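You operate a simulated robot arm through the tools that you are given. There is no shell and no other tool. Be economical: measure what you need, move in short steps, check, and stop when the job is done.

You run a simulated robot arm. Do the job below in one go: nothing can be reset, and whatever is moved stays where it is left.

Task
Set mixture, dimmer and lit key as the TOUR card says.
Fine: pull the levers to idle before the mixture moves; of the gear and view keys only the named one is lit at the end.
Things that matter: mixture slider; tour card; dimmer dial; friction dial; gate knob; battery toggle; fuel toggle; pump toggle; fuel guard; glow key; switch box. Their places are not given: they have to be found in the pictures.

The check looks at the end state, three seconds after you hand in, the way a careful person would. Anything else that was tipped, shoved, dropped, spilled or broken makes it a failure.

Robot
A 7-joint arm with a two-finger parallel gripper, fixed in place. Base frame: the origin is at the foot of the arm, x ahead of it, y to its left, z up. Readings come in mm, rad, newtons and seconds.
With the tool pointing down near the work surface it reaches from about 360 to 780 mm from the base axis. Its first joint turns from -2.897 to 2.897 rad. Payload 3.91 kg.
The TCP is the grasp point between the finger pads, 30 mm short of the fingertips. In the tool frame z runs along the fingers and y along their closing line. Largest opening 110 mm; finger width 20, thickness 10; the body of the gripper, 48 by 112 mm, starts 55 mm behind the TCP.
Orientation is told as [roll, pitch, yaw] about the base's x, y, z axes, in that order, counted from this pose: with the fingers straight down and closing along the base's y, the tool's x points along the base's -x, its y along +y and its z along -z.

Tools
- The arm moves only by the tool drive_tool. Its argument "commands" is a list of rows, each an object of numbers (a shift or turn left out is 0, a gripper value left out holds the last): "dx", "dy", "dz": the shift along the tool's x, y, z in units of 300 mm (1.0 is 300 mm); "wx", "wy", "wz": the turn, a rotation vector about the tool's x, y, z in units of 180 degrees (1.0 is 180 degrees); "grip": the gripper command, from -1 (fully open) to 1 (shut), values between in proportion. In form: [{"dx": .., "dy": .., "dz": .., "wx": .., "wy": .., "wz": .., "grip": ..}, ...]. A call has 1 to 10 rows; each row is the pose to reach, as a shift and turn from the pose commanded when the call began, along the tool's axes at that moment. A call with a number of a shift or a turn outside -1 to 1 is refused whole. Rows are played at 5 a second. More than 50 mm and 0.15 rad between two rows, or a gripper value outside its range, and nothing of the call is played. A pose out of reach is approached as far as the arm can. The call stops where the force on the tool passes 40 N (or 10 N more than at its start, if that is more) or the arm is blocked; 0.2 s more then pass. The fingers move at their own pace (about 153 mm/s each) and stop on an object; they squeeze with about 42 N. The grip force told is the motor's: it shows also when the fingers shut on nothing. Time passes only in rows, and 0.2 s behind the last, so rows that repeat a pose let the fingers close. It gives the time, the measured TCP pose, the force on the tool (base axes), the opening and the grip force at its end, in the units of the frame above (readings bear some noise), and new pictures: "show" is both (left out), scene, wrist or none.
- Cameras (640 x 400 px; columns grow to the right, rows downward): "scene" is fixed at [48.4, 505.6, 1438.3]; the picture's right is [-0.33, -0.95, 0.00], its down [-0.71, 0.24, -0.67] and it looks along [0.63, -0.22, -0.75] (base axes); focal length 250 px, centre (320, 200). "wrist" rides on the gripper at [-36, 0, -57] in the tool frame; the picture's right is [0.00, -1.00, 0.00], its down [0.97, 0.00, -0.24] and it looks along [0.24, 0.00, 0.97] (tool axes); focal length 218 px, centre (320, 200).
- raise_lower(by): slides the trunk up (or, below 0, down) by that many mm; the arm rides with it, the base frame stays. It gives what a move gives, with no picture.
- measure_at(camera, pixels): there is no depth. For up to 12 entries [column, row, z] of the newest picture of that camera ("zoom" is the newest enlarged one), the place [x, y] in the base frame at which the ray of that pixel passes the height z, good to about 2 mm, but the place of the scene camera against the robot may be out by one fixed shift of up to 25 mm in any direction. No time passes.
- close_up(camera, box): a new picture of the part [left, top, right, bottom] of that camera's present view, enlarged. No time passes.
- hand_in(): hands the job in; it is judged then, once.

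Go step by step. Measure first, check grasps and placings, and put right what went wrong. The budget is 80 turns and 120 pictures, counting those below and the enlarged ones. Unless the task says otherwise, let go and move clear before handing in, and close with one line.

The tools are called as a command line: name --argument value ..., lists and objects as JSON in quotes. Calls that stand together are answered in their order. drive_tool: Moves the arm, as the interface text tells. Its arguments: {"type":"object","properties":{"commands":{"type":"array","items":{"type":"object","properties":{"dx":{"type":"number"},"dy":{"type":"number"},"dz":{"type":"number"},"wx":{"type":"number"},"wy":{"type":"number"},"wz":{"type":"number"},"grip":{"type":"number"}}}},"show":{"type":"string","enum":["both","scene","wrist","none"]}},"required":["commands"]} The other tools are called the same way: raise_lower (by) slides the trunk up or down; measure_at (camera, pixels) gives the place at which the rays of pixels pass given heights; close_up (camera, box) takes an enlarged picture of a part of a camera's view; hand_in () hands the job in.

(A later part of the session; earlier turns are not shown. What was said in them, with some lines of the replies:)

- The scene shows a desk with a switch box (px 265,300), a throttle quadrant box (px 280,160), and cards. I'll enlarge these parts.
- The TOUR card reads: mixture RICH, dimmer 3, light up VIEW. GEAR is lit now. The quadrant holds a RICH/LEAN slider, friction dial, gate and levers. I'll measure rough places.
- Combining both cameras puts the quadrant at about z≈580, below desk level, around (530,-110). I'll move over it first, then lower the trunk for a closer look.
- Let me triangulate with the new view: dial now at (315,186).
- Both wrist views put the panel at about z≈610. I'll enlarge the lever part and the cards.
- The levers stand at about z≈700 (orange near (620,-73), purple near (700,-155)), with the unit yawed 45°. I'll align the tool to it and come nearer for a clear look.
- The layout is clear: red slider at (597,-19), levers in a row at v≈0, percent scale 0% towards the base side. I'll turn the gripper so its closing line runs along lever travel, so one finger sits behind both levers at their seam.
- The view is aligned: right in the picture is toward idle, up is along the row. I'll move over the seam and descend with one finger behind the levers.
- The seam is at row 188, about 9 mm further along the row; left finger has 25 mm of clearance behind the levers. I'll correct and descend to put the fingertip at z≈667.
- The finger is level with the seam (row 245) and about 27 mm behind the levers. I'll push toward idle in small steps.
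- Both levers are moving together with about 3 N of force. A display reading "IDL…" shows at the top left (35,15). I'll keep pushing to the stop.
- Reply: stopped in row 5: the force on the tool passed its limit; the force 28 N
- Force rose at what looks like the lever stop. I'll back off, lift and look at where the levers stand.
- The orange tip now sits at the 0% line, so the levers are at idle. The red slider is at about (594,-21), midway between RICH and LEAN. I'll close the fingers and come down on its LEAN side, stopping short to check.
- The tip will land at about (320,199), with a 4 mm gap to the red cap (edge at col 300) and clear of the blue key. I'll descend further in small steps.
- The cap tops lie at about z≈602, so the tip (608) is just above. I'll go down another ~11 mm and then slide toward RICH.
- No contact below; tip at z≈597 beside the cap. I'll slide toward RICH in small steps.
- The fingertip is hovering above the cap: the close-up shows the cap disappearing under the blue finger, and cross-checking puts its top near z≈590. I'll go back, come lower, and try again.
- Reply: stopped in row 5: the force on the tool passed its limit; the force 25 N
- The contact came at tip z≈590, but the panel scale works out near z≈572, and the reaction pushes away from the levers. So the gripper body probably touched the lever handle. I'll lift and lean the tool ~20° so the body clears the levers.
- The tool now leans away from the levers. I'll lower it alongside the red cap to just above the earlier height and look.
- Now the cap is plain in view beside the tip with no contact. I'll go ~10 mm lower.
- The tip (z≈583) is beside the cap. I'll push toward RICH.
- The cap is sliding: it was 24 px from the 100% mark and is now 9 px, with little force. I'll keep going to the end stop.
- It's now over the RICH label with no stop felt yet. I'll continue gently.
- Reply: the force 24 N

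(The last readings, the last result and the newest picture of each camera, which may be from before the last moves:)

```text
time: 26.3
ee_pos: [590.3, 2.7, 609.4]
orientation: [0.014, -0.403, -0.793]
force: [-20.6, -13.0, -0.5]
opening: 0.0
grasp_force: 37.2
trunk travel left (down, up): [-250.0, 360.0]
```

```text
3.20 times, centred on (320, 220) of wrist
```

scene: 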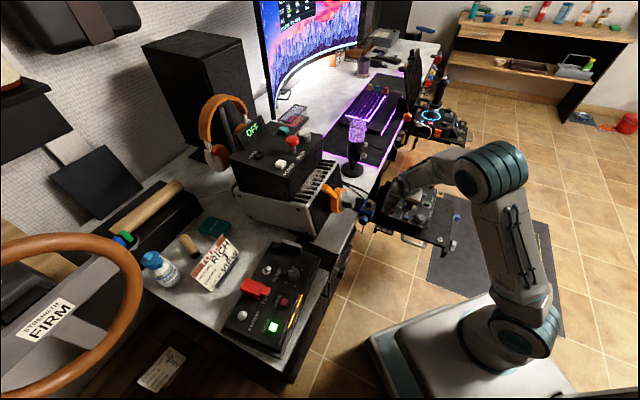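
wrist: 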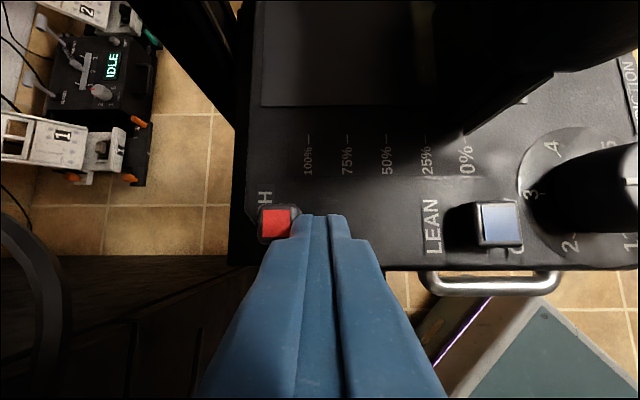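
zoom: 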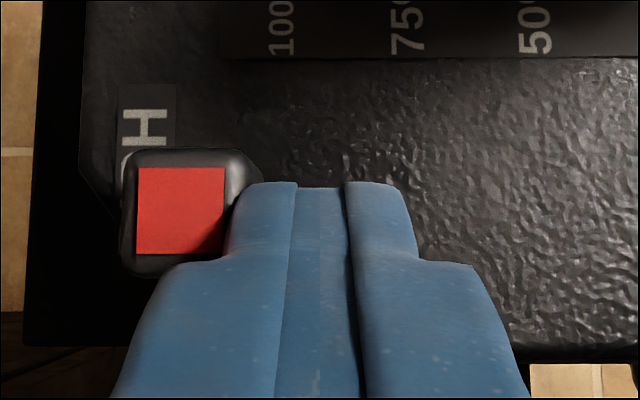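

A 24 N reaction along the slide shows the RICH end stop. I'll back off, lift away and check the panel.

drive_tool --commands '[{"dy": -0.02, "grip": 1}, {"dy": -0.03, "grip": 1}, {"dy": -0.03, "dz": -0.13, "grip": 1}, {"dy": -0.03, "dz": -0.28, "grip": 1}, {"dy": -0.03, "dz": -0.43, "grip": 1}, {"dy": -0.03, "dz": -0.55, "grip": 1}]' --show "wrist"

close_up --camera "wrist" --box '[240, 60, 440, 240]'

```text
time: 27.7
ee_pos: [539.6, 42.7, 760.1]
orientation: [0.018, -0.405, -0.792]
force: [0.5, -0.4, -0.6]
opening: 0.2
grasp_force: 37.9
trunk travel left (down, up): [-250.0, 360.0]
```

wrist: 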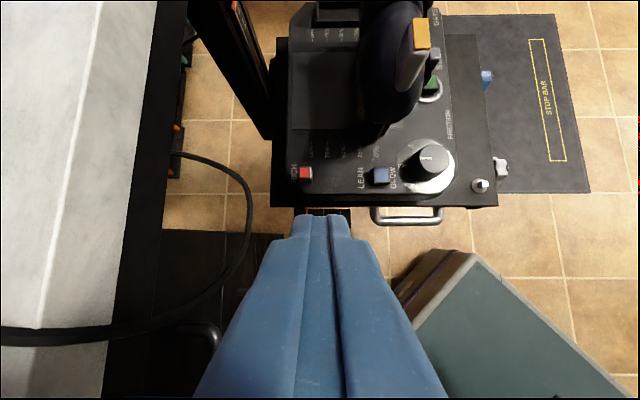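

```text
2.22 times, centred on (340, 150) of wrist
```

zoom: 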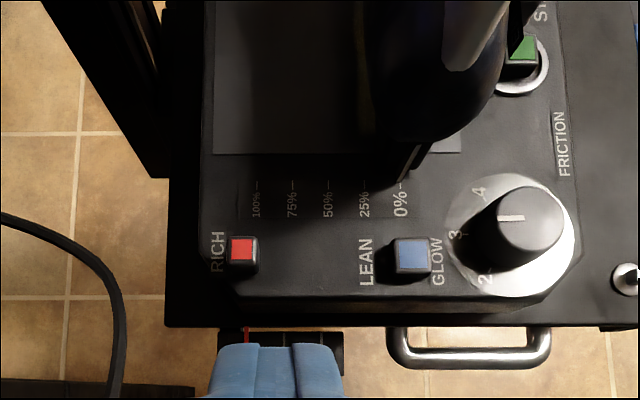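

The cap sits at RICH and the lever stem lines up with 0%, so the quadrant is done. I'll raise the trunk, stand the tool upright and travel to the switch box.

raise_lower --by 300

drive_tool --commands '[{"wy": 0.043, "grip": 1}, {"wy": 0.086, "grip": 1}, {"wy": 0.129, "wx": -0.005, "grip": 1}]' --show "none"

drive_tool --commands '[{"dx": 0.143, "dy": 0.05}, {"dx": 0.286, "dy": 0.1}, {"dx": 0.429, "dy": 0.15}, {"dx": 0.571, "dy": 0.2}, {"dx": 0.714, "dy": 0.25}, {"dx": 0.857, "dy": 0.3}, {"dx": 1.0, "dy": 0.34}]' --show "none"

drive_tool --commands '[{"dx": 0.13, "dy": 0.04, "wz": -0.045}, {"dx": 0.25, "dy": 0.08, "wz": -0.09}, {"dx": 0.37, "dy": 0.12, "wz": -0.135}, {"dx": 0.47, "dy": 0.16, "wz": -0.18}]' --show "both"

```text
time: 30.7
ee_pos: [539.9, 42.2, 1060.4]
orientation: [0.016, -0.405, -0.791]
force: [0.8, 0.3, 0.0]
opening: 0.3
grasp_force: 37.7
trunk travel left (down, up): [-550.0, 60.0]
```

```text
time: 31.5
ee_pos: [539.9, 42.2, 1060.3]
orientation: [0.032, 0.006, -0.781]
force: [-0.1, 0.6, -0.4]
opening: 0.1
grasp_force: 37.2
trunk travel left (down, up): [-550.0, 60.0]
```

```text
time: 33.1
ee_pos: [396.0, 325.6, 1064.9]
orientation: [0.032, -0.001, -0.781]
force: [0.1, 0.6, -0.5]
opening: 0.0
grasp_force: 38.2
trunk travel left (down, up): [-550.0, 60.0]
```

```text
time: 34.1
ee_pos: [333.1, 458.9, 1067.4]
orientation: [0.025, -0.018, -0.217]
force: [-0.4, -0.5, 0.8]
opening: 0.0
grasp_force: 37.6
trunk travel left (down, up): [-550.0, 60.0]
```

scene: 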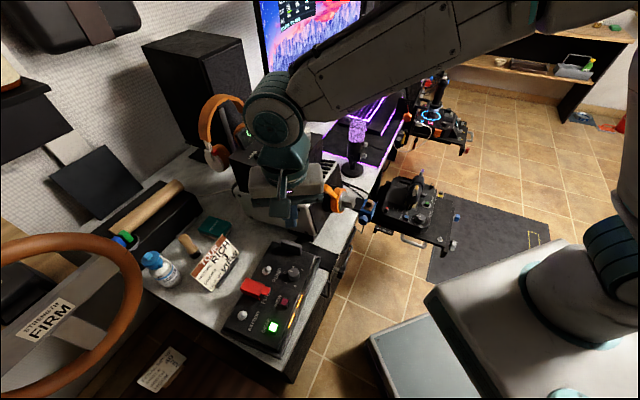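
wrist: 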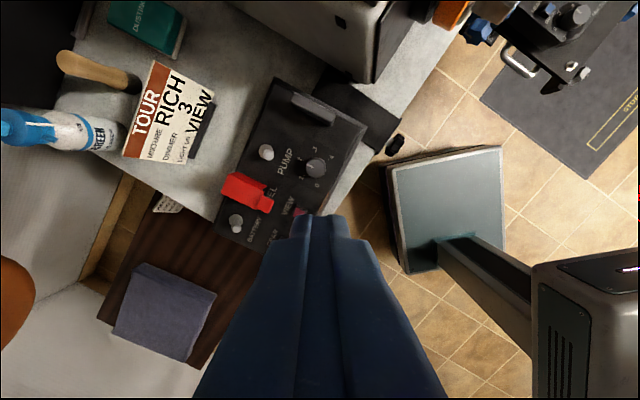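

The switch box is at (290,170) in the wrist view. I'll measure and enlarge.

measure_at --camera "wrist" --pixels '[[316, 168, 790], [296, 212, 780], [278, 80, 780], [218, 240, 780], [367, 125, 780], [267, 152, 790], [237, 221, 790]]'

close_up --camera "wrist" --box '[210, 70, 380, 250]'

close_up --camera "scene" --box '[210, 235, 330, 355]'

```text
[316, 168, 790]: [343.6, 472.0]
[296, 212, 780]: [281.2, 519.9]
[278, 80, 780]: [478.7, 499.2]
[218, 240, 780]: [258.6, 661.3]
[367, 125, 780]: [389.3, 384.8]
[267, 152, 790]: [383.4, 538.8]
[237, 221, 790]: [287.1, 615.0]
```

```text
2.22 times, centred on (295, 160) of wrist
```

zoom: 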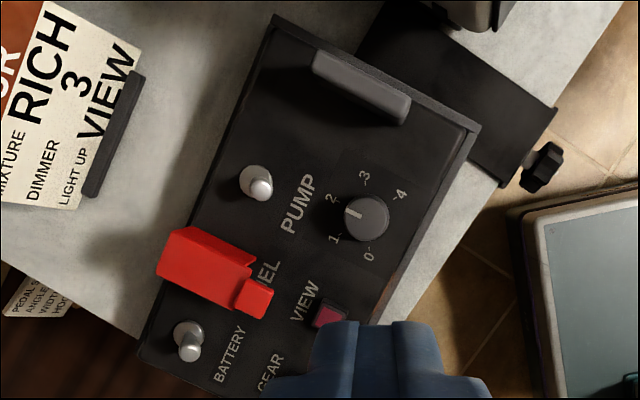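

```text
3.33 times, centred on (270, 295) of scene
```

zoom: 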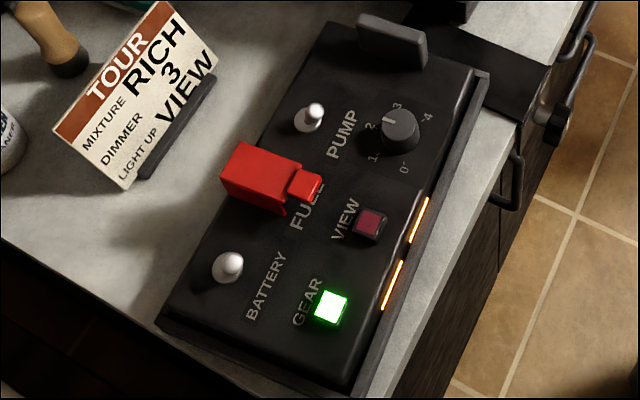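

The dimmer pointer is near 2 with about 59° per step, rising clockwise. I'll align the tool with the box and descend for a second view to fix the heights.

drive_tool --commands '[{"dz": 0.13, "wz": 0.037, "grip": 1}, {"dz": 0.26, "wz": 0.074, "grip": 1}, {"dz": 0.39, "wz": 0.112, "grip": 1}]' --show "wrist"

close_up --camera "wrist" --box '[200, 40, 420, 240]'

```text
time: 34.9
ee_pos: [333.1, 459.1, 947.2]
orientation: [0.032, -0.005, -0.568]
force: [0.5, 0.7, -0.5]
opening: 0.0
grasp_force: 37.8
trunk travel left (down, up): [-550.0, 60.0]
```

wrist: 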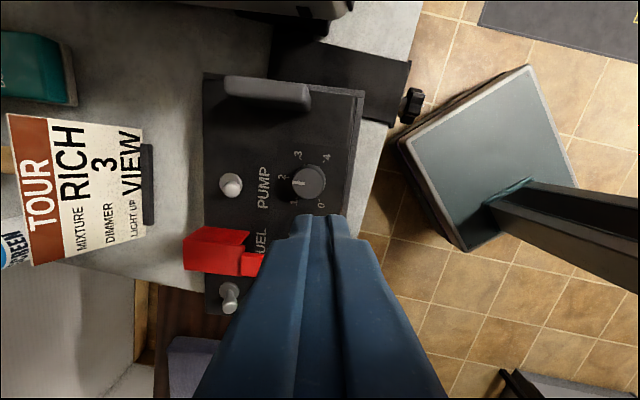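

```text
2.00 times, centred on (310, 140) of wrist
```

zoom: 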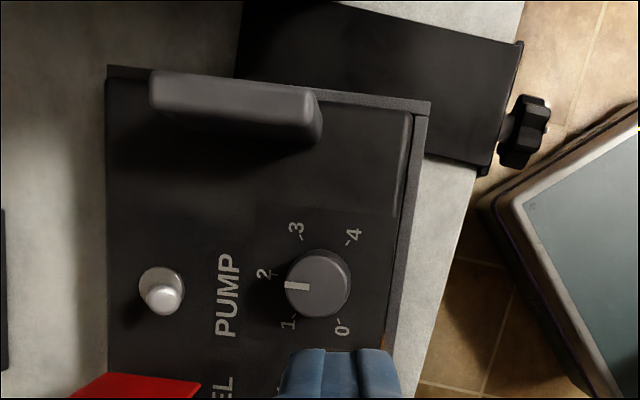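

measure_at --camera "wrist" --pixels '[[310, 181, 800], [310, 181, 820], [310, 181, 780], [232, 183, 800], [228, 293, 800], [250, 264, 820]]'

close_up --camera "wrist" --box '[270, 140, 350, 215]'

```text
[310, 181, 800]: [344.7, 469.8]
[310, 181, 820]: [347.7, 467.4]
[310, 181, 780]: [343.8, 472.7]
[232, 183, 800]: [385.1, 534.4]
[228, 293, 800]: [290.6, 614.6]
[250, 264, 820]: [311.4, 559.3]
```

```text
5.33 times, centred on (310, 178) of wrist
```

zoom: 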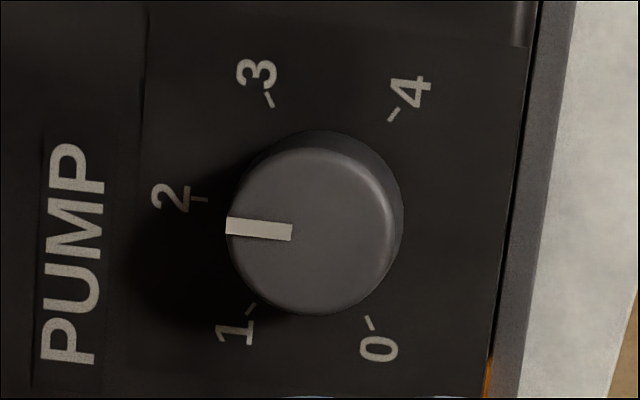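

The pointer is parallel to the "2" tick, so 3 is 60° clockwise from above. Dial centre is about (346,470). I'll straighten the tool, centre over the dial and pre-turn it so the 60° twist has joint room.

drive_tool --commands '[{"dx": -0.01, "dy": 0.03, "wx": 0.0086, "wy": -0.0055, "grip": 1}, {"dx": -0.017, "dy": 0.054, "wx": 0.0086, "wy": -0.0055, "grip": 0.3}]' --show "none"

drive_tool --commands '[{"wz": -0.045}, {"wz": -0.09}, {"wz": -0.135}, {"wz": -0.18}, {"wz": -0.225}, {"wz": -0.27}, {"wz": -0.31}, {"wz": -0.34}, {"wz": -0.34, "dz": 0.08}]' --show "wrist"

```text
time: 35.5
ee_pos: [346.7, 472.2, 949.1]
orientation: [0.004, -0.024, -0.57]
force: [-0.6, 0.0, -0.1]
opening: 38.5
grasp_force: 0.1
trunk travel left (down, up): [-550.0, 60.0]
```

```text
time: 37.5
ee_pos: [348.5, 472.2, 924.4]
orientation: [-0.019, -0.015, 0.502]
force: [0.6, -0.5, -0.4]
opening: 38.6
grasp_force: 0.1
trunk travel left (down, up): [-550.0, 60.0]
```

wrist: 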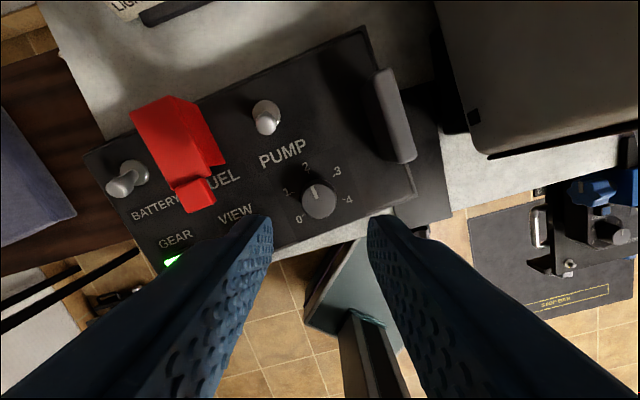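

measure_at --camera "wrist" --pixels '[[319, 203, 795], [319, 203, 810], [265, 118, 795], [127, 180, 795], [205, 188, 810]]'

close_up --camera "wrist" --box '[260, 140, 380, 230]'

```text
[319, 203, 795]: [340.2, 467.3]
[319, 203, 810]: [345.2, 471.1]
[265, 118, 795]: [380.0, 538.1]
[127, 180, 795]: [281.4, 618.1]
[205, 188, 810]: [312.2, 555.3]
```

```text
4.44 times, centred on (320, 185) of wrist
```

zoom: 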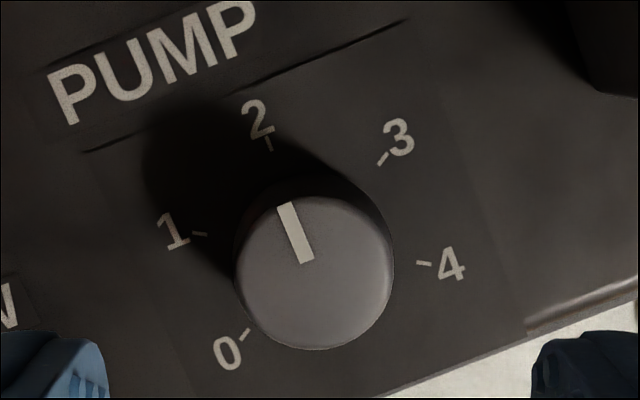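

Cross-checking three views puts the dial's top at z≈808, centre (345,470.5). I'll open a bit and descend around it.

drive_tool --commands '[{"dx": 0.014, "dy": 0.009, "grip": 0.05}, {"dx": 0.014, "dy": 0.009, "dz": 0.12, "grip": 0.05}, {"dx": 0.014, "dy": 0.009, "dz": 0.22, "grip": 0.05}]' --show "wrist"

close_up --camera "wrist" --box '[220, 140, 420, 280]'

```text
time: 38.3
ee_pos: [344.7, 473.6, 858.2]
orientation: [-0.02, -0.016, 0.499]
force: [0.1, 0.2, -0.4]
opening: 52.6
grasp_force: 0.1
trunk travel left (down, up): [-550.0, 60.0]
```

wrist: 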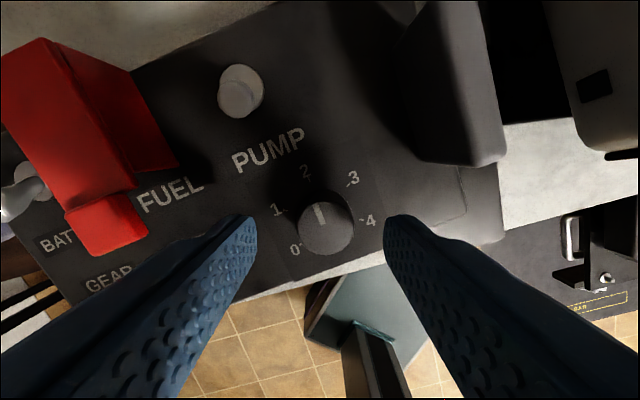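

```text
2.86 times, centred on (320, 210) of wrist
```

zoom: 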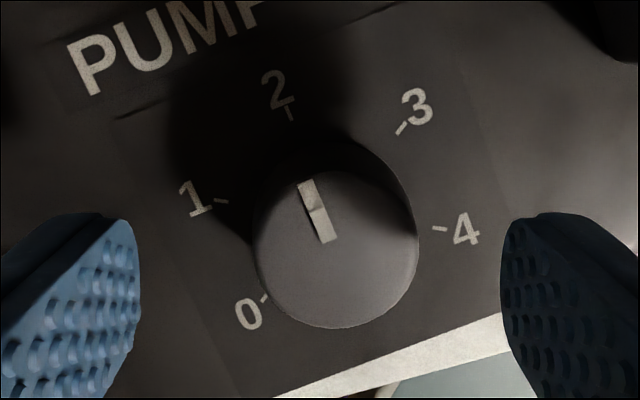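

measure_at --camera "wrist" --pixels '[[325.6, 227.5, 808], [325.6, 227.5, 800], [325.6, 227.5, 815], [242, 92, 800]]'

```text
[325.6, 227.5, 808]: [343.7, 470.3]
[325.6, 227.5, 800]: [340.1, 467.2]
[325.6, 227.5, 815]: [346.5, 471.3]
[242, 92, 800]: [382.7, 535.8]
```

The dial measures (344,470.3) at z≈809, agreeing. I'll trim by 3 mm, go down so the tips overlap the knob by about 10 mm, and close.

drive_tool --commands '[{"dx": 0.007, "dy": -0.007}, {"dx": 0.007, "dy": -0.007, "dz": 0.05}, {"dx": 0.007, "dy": -0.007, "dz": 0.085}, {"dx": 0.007, "dy": -0.007, "dz": 0.103}]' --show "wrist"

```text
time: 39.3
ee_pos: [346.1, 469.7, 828.0]
orientation: [-0.018, -0.017, 0.5]
force: [-0.9, -0.1, 0.0]
opening: 52.4
grasp_force: 0.0
trunk travel left (down, up): [-550.0, 60.0]
```

wrist: 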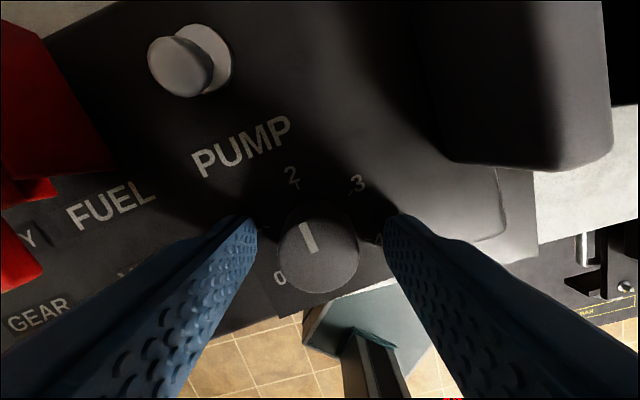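

The knob is centred between the tips (around (319,248)). Closing on it.

drive_tool --commands '[{"dx": 0.005, "dz": 0.01, "grip": 0.3}, {"dx": 0.005, "dz": 0.01, "grip": 0.6}, {"dx": 0.005, "dz": 0.01, "grip": 0.6}]' --show "wrist"

```text
time: 40.1
ee_pos: [344.7, 469.4, 827.0]
orientation: [-0.016, -0.019, 0.499]
force: [4.7, 3.6, 25.0]
opening: 30.5
grasp_force: 8.6
trunk travel left (down, up): [-550.0, 60.0]
```

wrist: 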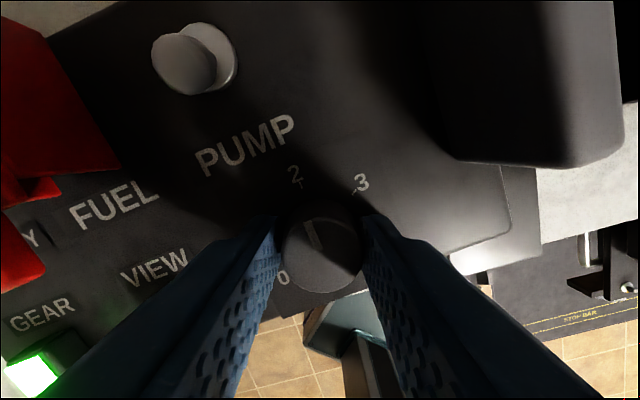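

The fingers hold the knob (30.5 mm), but the tips press on the panel with 25 N. I'll ease up 3 mm and then twist 60° clockwise.

drive_tool --commands '[{"dz": -0.01, "grip": 0.6}, {"dz": -0.01, "grip": 0.6}]' --show "none"

drive_tool --commands '[{"wz": 0.042, "grip": 0.7}, {"wz": 0.084, "grip": 0.7}, {"wz": 0.126, "grip": 0.7}, {"wz": 0.168, "grip": 0.7}, {"wz": 0.21, "grip": 0.7}, {"wz": 0.252, "grip": 0.7}, {"wz": 0.294, "grip": 0.7}, {"wz": 0.333, "grip": 0.7}, {"wz": 0.333, "grip": 0.7}]' --show "wrist"

```text
time: 40.7
ee_pos: [343.4, 468.2, 827.9]
orientation: [-0.019, -0.013, 0.5]
force: [6.7, 2.3, 9.5]
opening: 29.0
grasp_force: 42.2
trunk travel left (down, up): [-550.0, 60.0]
```

```text
time: 42.7
ee_pos: [343.7, 468.5, 827.8]
orientation: [0.004, -0.022, -0.545]
force: [-1.0, 0.9, 3.2]
opening: 28.8
grasp_force: 41.2
trunk travel left (down, up): [-550.0, 60.0]
```

wrist: 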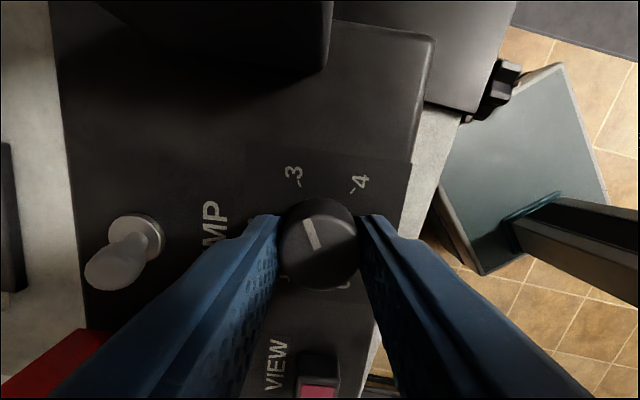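

The knob turned with the fingers; the pointer now faces 3. I'll release, lift, and check it.

drive_tool --commands '[{"grip": 0.3}, {"grip": 0.1}, {"grip": 0.1, "dz": -0.08}, {"grip": 0.1, "dz": -0.22}, {"grip": 0.1, "dz": -0.34}]' --show "wrist"

close_up --camera "wrist" --box '[260, 140, 380, 230]'

```text
time: 43.9
ee_pos: [340.4, 470.0, 929.6]
orientation: [0.003, -0.023, -0.547]
force: [0.3, -0.1, -0.3]
opening: 49.5
grasp_force: 0.0
trunk travel left (down, up): [-550.0, 60.0]
```

wrist: 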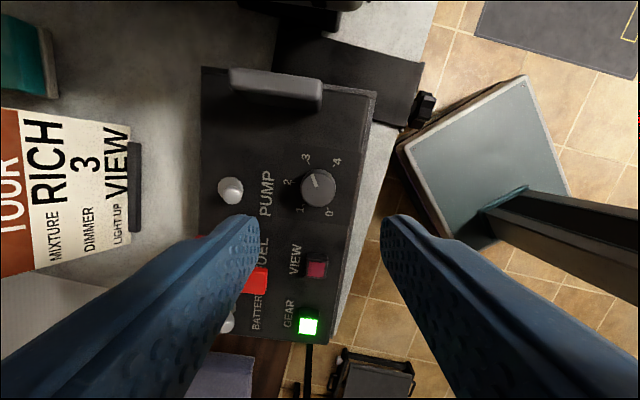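

```text
4.44 times, centred on (320, 185) of wrist
```

zoom: 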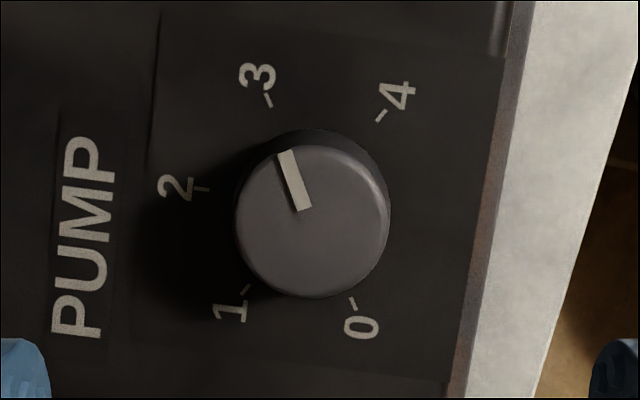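

The dimmer pointer now lines up with the 3 tick. VIEW key at (316,269), GEAR lit at (308,326). I'll measure them.

measure_at --camera "wrist" --pixels '[[316, 269, 802], [308, 326, 802], [319, 187, 808], [257, 281, 820], [306, 253, 795]]'

close_up --camera "wrist" --box '[220, 220, 380, 350]'

```text
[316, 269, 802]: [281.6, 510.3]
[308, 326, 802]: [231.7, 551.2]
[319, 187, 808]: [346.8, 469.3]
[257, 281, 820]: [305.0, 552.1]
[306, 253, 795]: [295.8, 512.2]
```

```text
3.08 times, centred on (300, 285) of wrist
```

zoom: 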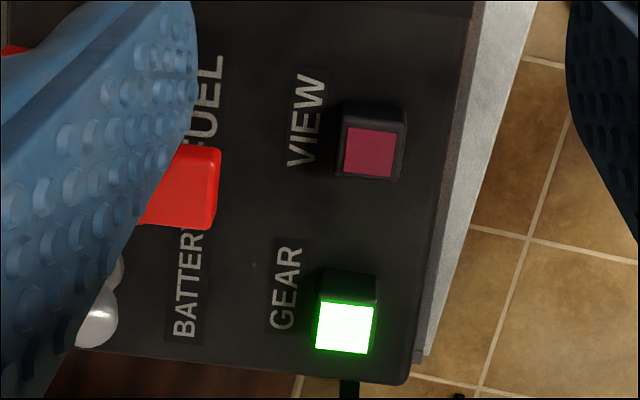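

drive_tool --commands '[{"dx": 0.125, "dy": 0.006, "grip": 1}, {"dx": 0.248, "dy": 0.012, "grip": 1}, {"dx": 0.248, "dy": 0.012, "dz": 0.12, "grip": 1}]' --show "wrist"

measure_at --camera "wrist" --pixels '[[320, 190, 802]]'

close_up --camera "wrist" --box '[220, 120, 420, 260]'

```text
time: 44.7
ee_pos: [279.0, 510.0, 892.2]
orientation: [0.001, -0.024, -0.547]
force: [0.1, 0.2, 0.5]
opening: 0.0
grasp_force: 37.7
trunk travel left (down, up): [-550.0, 60.0]
```

wrist: 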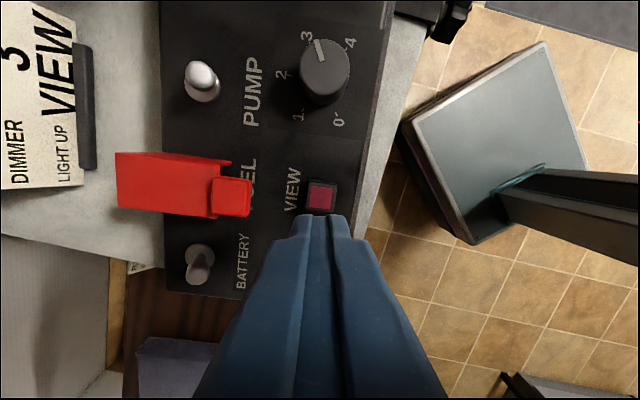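

```text
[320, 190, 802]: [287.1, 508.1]
```

```text
2.86 times, centred on (320, 190) of wrist
```

zoom: 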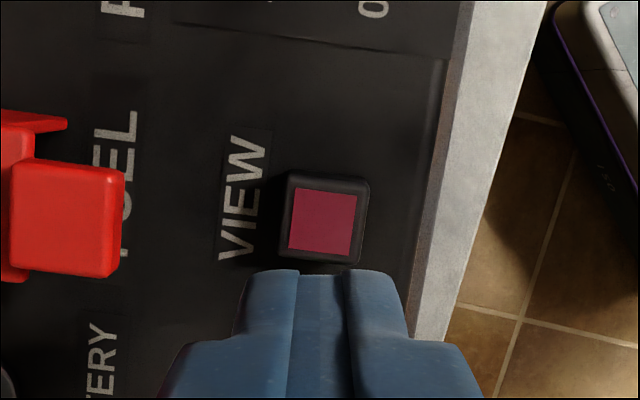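

VIEW is right under the tip axis (row 198). I'll descend close to it.

drive_tool --commands '[{"dz": 0.08, "grip": 1}, {"dz": 0.14, "grip": 1}, {"dz": 0.165, "grip": 1}, {"dz": 0.175, "grip": 1}]' --show "wrist"

close_up --camera "wrist" --box '[240, 160, 400, 260]'

```text
time: 45.7
ee_pos: [280.9, 510.2, 840.1]
orientation: [0.003, -0.024, -0.545]
force: [-0.5, 0.6, 1.4]
opening: 0.2
grasp_force: 37.7
trunk travel left (down, up): [-550.0, 60.0]
```

wrist: 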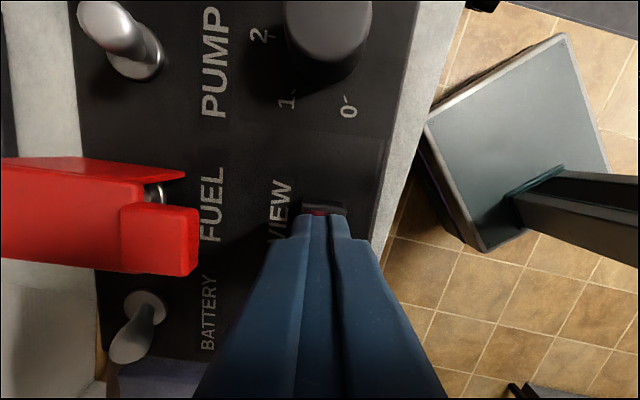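

```text
4.00 times, centred on (320, 210) of wrist
```

zoom: 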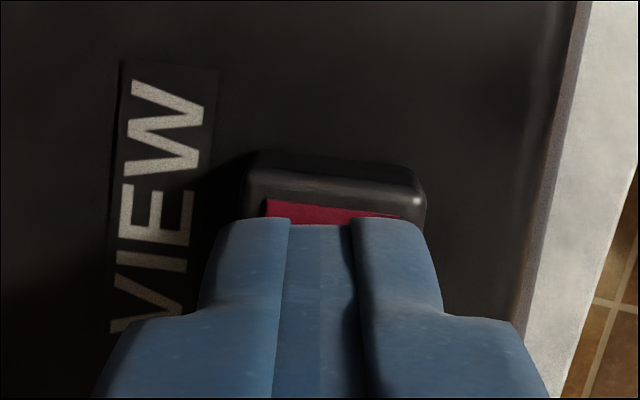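

Tip is just above the key, no clear contact yet. I'll press in small steps and then lift.

drive_tool --commands '[{"dx": -0.006, "dz": 0.007, "grip": 1}, {"dx": -0.006, "dz": 0.014, "grip": 1}, {"dx": -0.006, "dz": 0.021, "grip": 1}]' --show "wrist"

```text
time: 46.5
ee_pos: [281.3, 508.4, 834.7]
orientation: [0.005, -0.023, -0.545]
force: [-2.5, 1.0, 10.1]
opening: 0.1
grasp_force: 37.8
trunk travel left (down, up): [-550.0, 60.0]
```

wrist: 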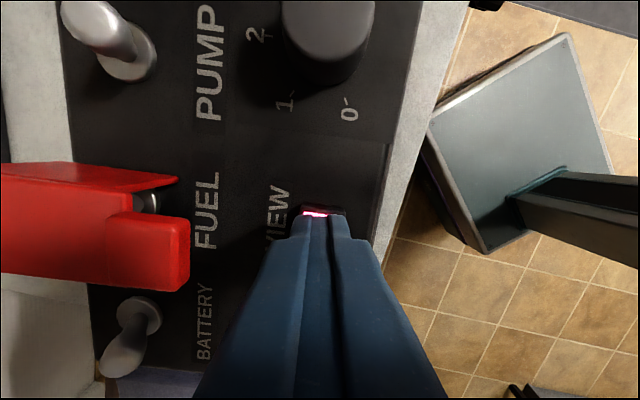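

VIEW has lit (pink at (315,213)) with 10 N of press. I'll lift and check both keys.

drive_tool --commands '[{"dz": -0.05, "grip": 1}, {"dz": -0.15, "grip": 1}, {"dx": -0.08, "dz": -0.28, "grip": 1}, {"dx": -0.08, "dz": -0.38, "grip": 1}]' --show "both"

close_up --camera "scene" --box '[210, 235, 330, 355]'

```text
time: 47.5
ee_pos: [302.6, 497.2, 947.9]
orientation: [0.002, -0.023, -0.544]
force: [0.3, -0.3, -0.6]
opening: 0.0
grasp_force: 37.8
trunk travel left (down, up): [-550.0, 60.0]
```

scene: 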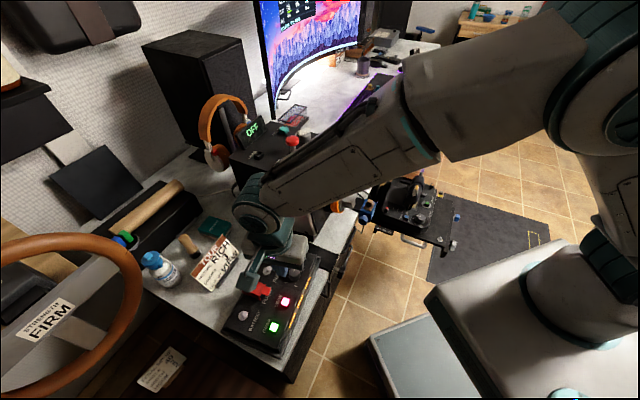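
wrist: 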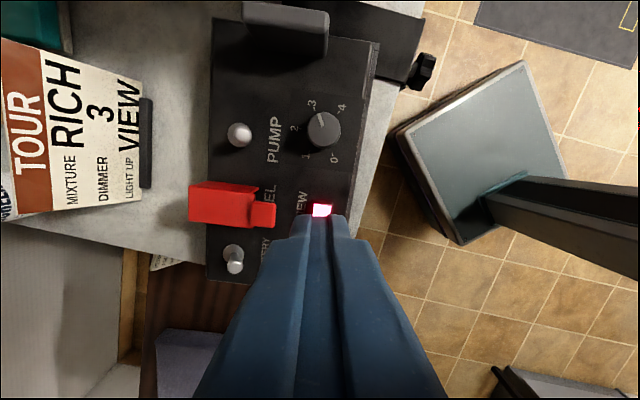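

```text
3.33 times, centred on (270, 295) of scene
```

zoom: 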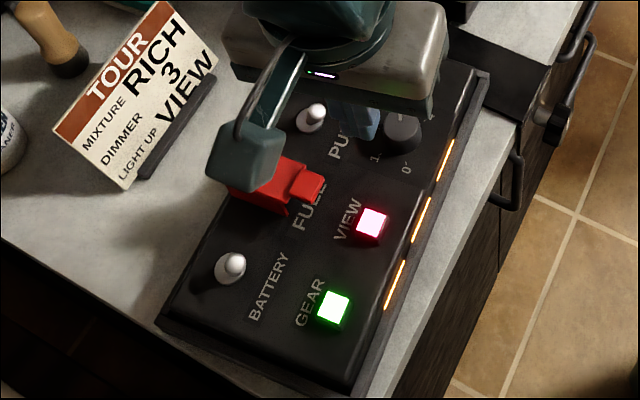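

VIEW is lit, but GEAR stays lit too, so the keys toggle separately. I'll move over GEAR.

drive_tool --commands '[{"dx": 0.15, "dy": 0.012, "grip": 1}, {"dx": 0.306, "dy": 0.025, "grip": 1}, {"dx": 0.306, "dy": 0.025, "dz": 0.1, "grip": 1}, {"dx": 0.306, "dy": 0.025, "dz": 0.18, "grip": 1}]' --show "wrist"

close_up --camera "wrist" --box '[220, 120, 420, 260]'

```text
time: 48.5
ee_pos: [227.8, 550.9, 890.1]
orientation: [0.003, -0.023, -0.545]
force: [0.1, -0.8, 0.5]
opening: 0.0
grasp_force: 37.6
trunk travel left (down, up): [-550.0, 60.0]
```

wrist: 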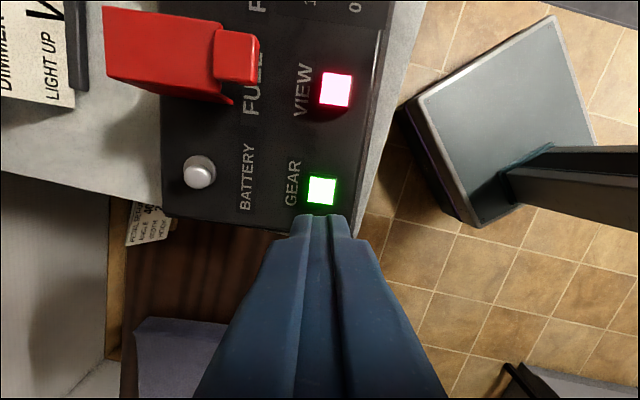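

```text
2.86 times, centred on (320, 190) of wrist
```

zoom: 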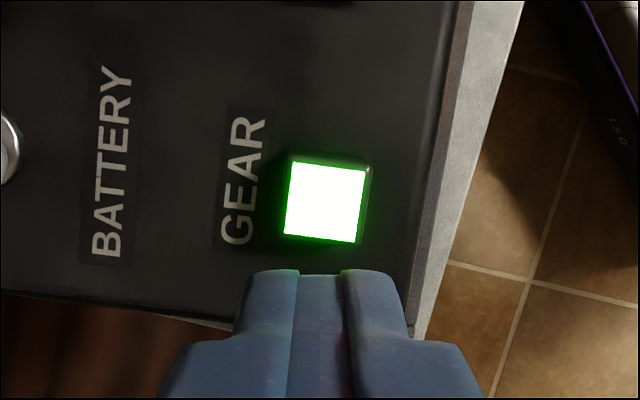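

GEAR is 7 px above the tip axis, so I'll shift 7 mm that way, descend and press with the same depth as before.

drive_tool --commands '[{"dx": -0.022, "dz": 0.08, "grip": 1}, {"dx": -0.022, "dz": 0.14, "grip": 1}, {"dx": -0.022, "dz": 0.168, "grip": 1}, {"dx": -0.022, "dz": 0.175, "grip": 1}, {"dx": -0.022, "dz": 0.182, "grip": 1}, {"dx": -0.022, "dz": 0.187, "grip": 1}]' --show "wrist"

```text
time: 49.9
ee_pos: [234.2, 547.0, 836.6]
orientation: [0.003, -0.023, -0.546]
force: [0.3, -1.3, 2.4]
opening: 0.0
grasp_force: 37.4
trunk travel left (down, up): [-550.0, 60.0]
```

wrist: 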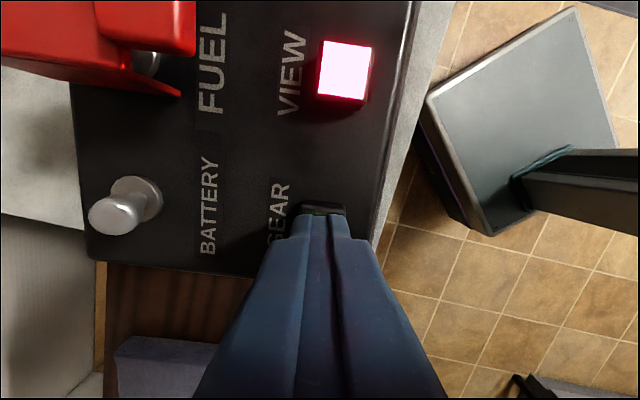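

The green glow seems gone at (315,211). I'll lift and check.

drive_tool --commands '[{"dz": -0.05, "grip": 1}, {"dz": -0.15, "grip": 1}, {"dz": -0.3, "grip": 1}, {"dz": -0.46, "grip": 1}, {"dz": -0.62, "grip": 1}, {"dz": -0.75, "grip": 1}]' --show "both"

close_up --camera "scene" --box '[210, 235, 330, 355]'

close_up --camera "wrist" --box '[220, 40, 400, 240]'

close_up --camera "scene" --box '[365, 160, 465, 250]'

```text
time: 51.3
ee_pos: [229.6, 550.5, 1062.6]
orientation: [0.004, -0.025, -0.547]
force: [-0.8, -0.1, 1.1]
opening: 0.0
grasp_force: 38.0
trunk travel left (down, up): [-550.0, 60.0]
```

scene: 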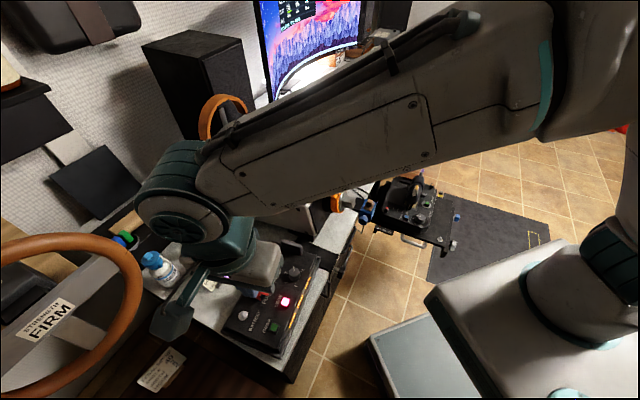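
wrist: 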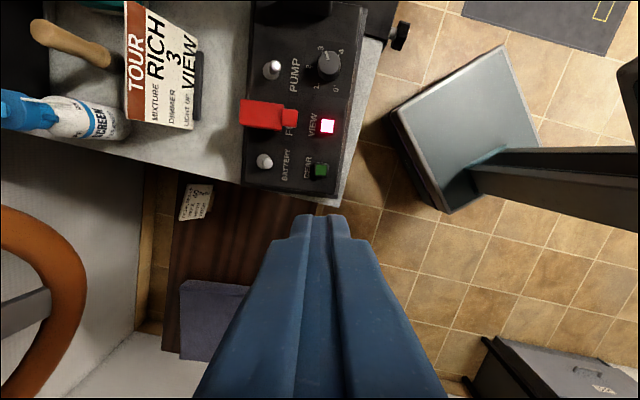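

```text
3.33 times, centred on (270, 295) of scene
```

zoom: 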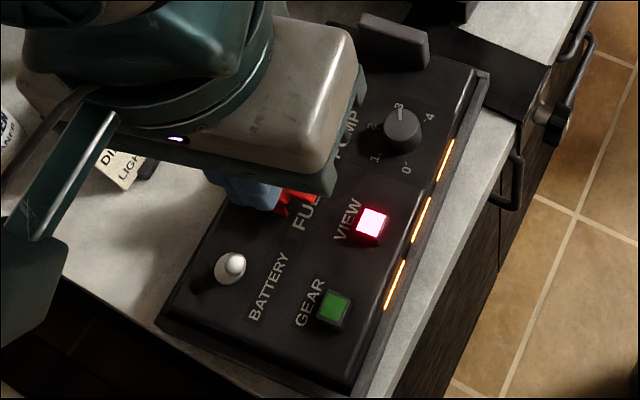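

```text
2.00 times, centred on (310, 140) of wrist
```

zoom: 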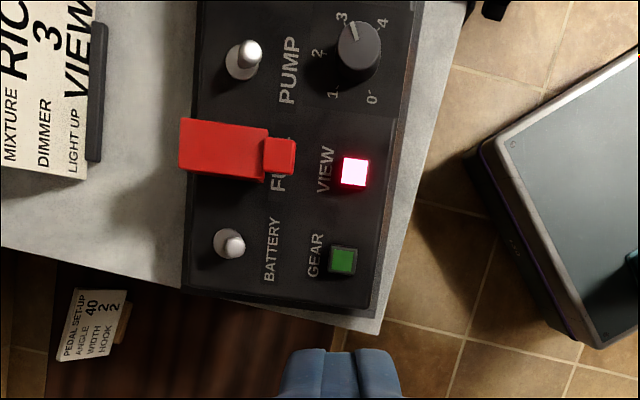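

```text
4.44 times, centred on (415, 205) of scene
```

zoom: 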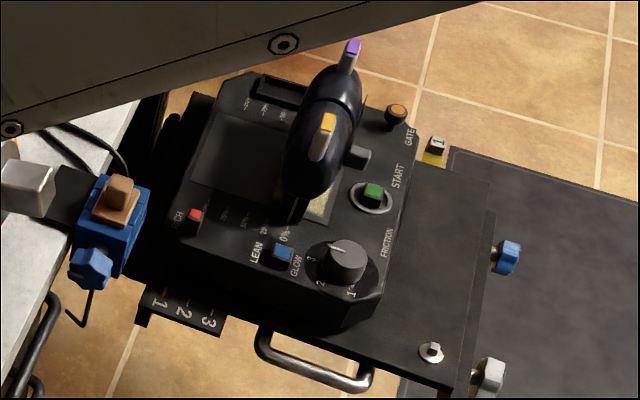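

VIEW is lit, GEAR is dark, the dimmer points at 3, the red mixture cap is at RICH, and the levers rest at 0%. The toggles and guard are untouched, and the arm is clear, so I'm handing in.

hand_in

```text
The job is handed in.
```

I handed the job in with everything set as the TOUR card says: I pulled the levers to idle before moving the mixture, then set mixture to RICH, dimmer to 3, and VIEW as the only lit key of the two.
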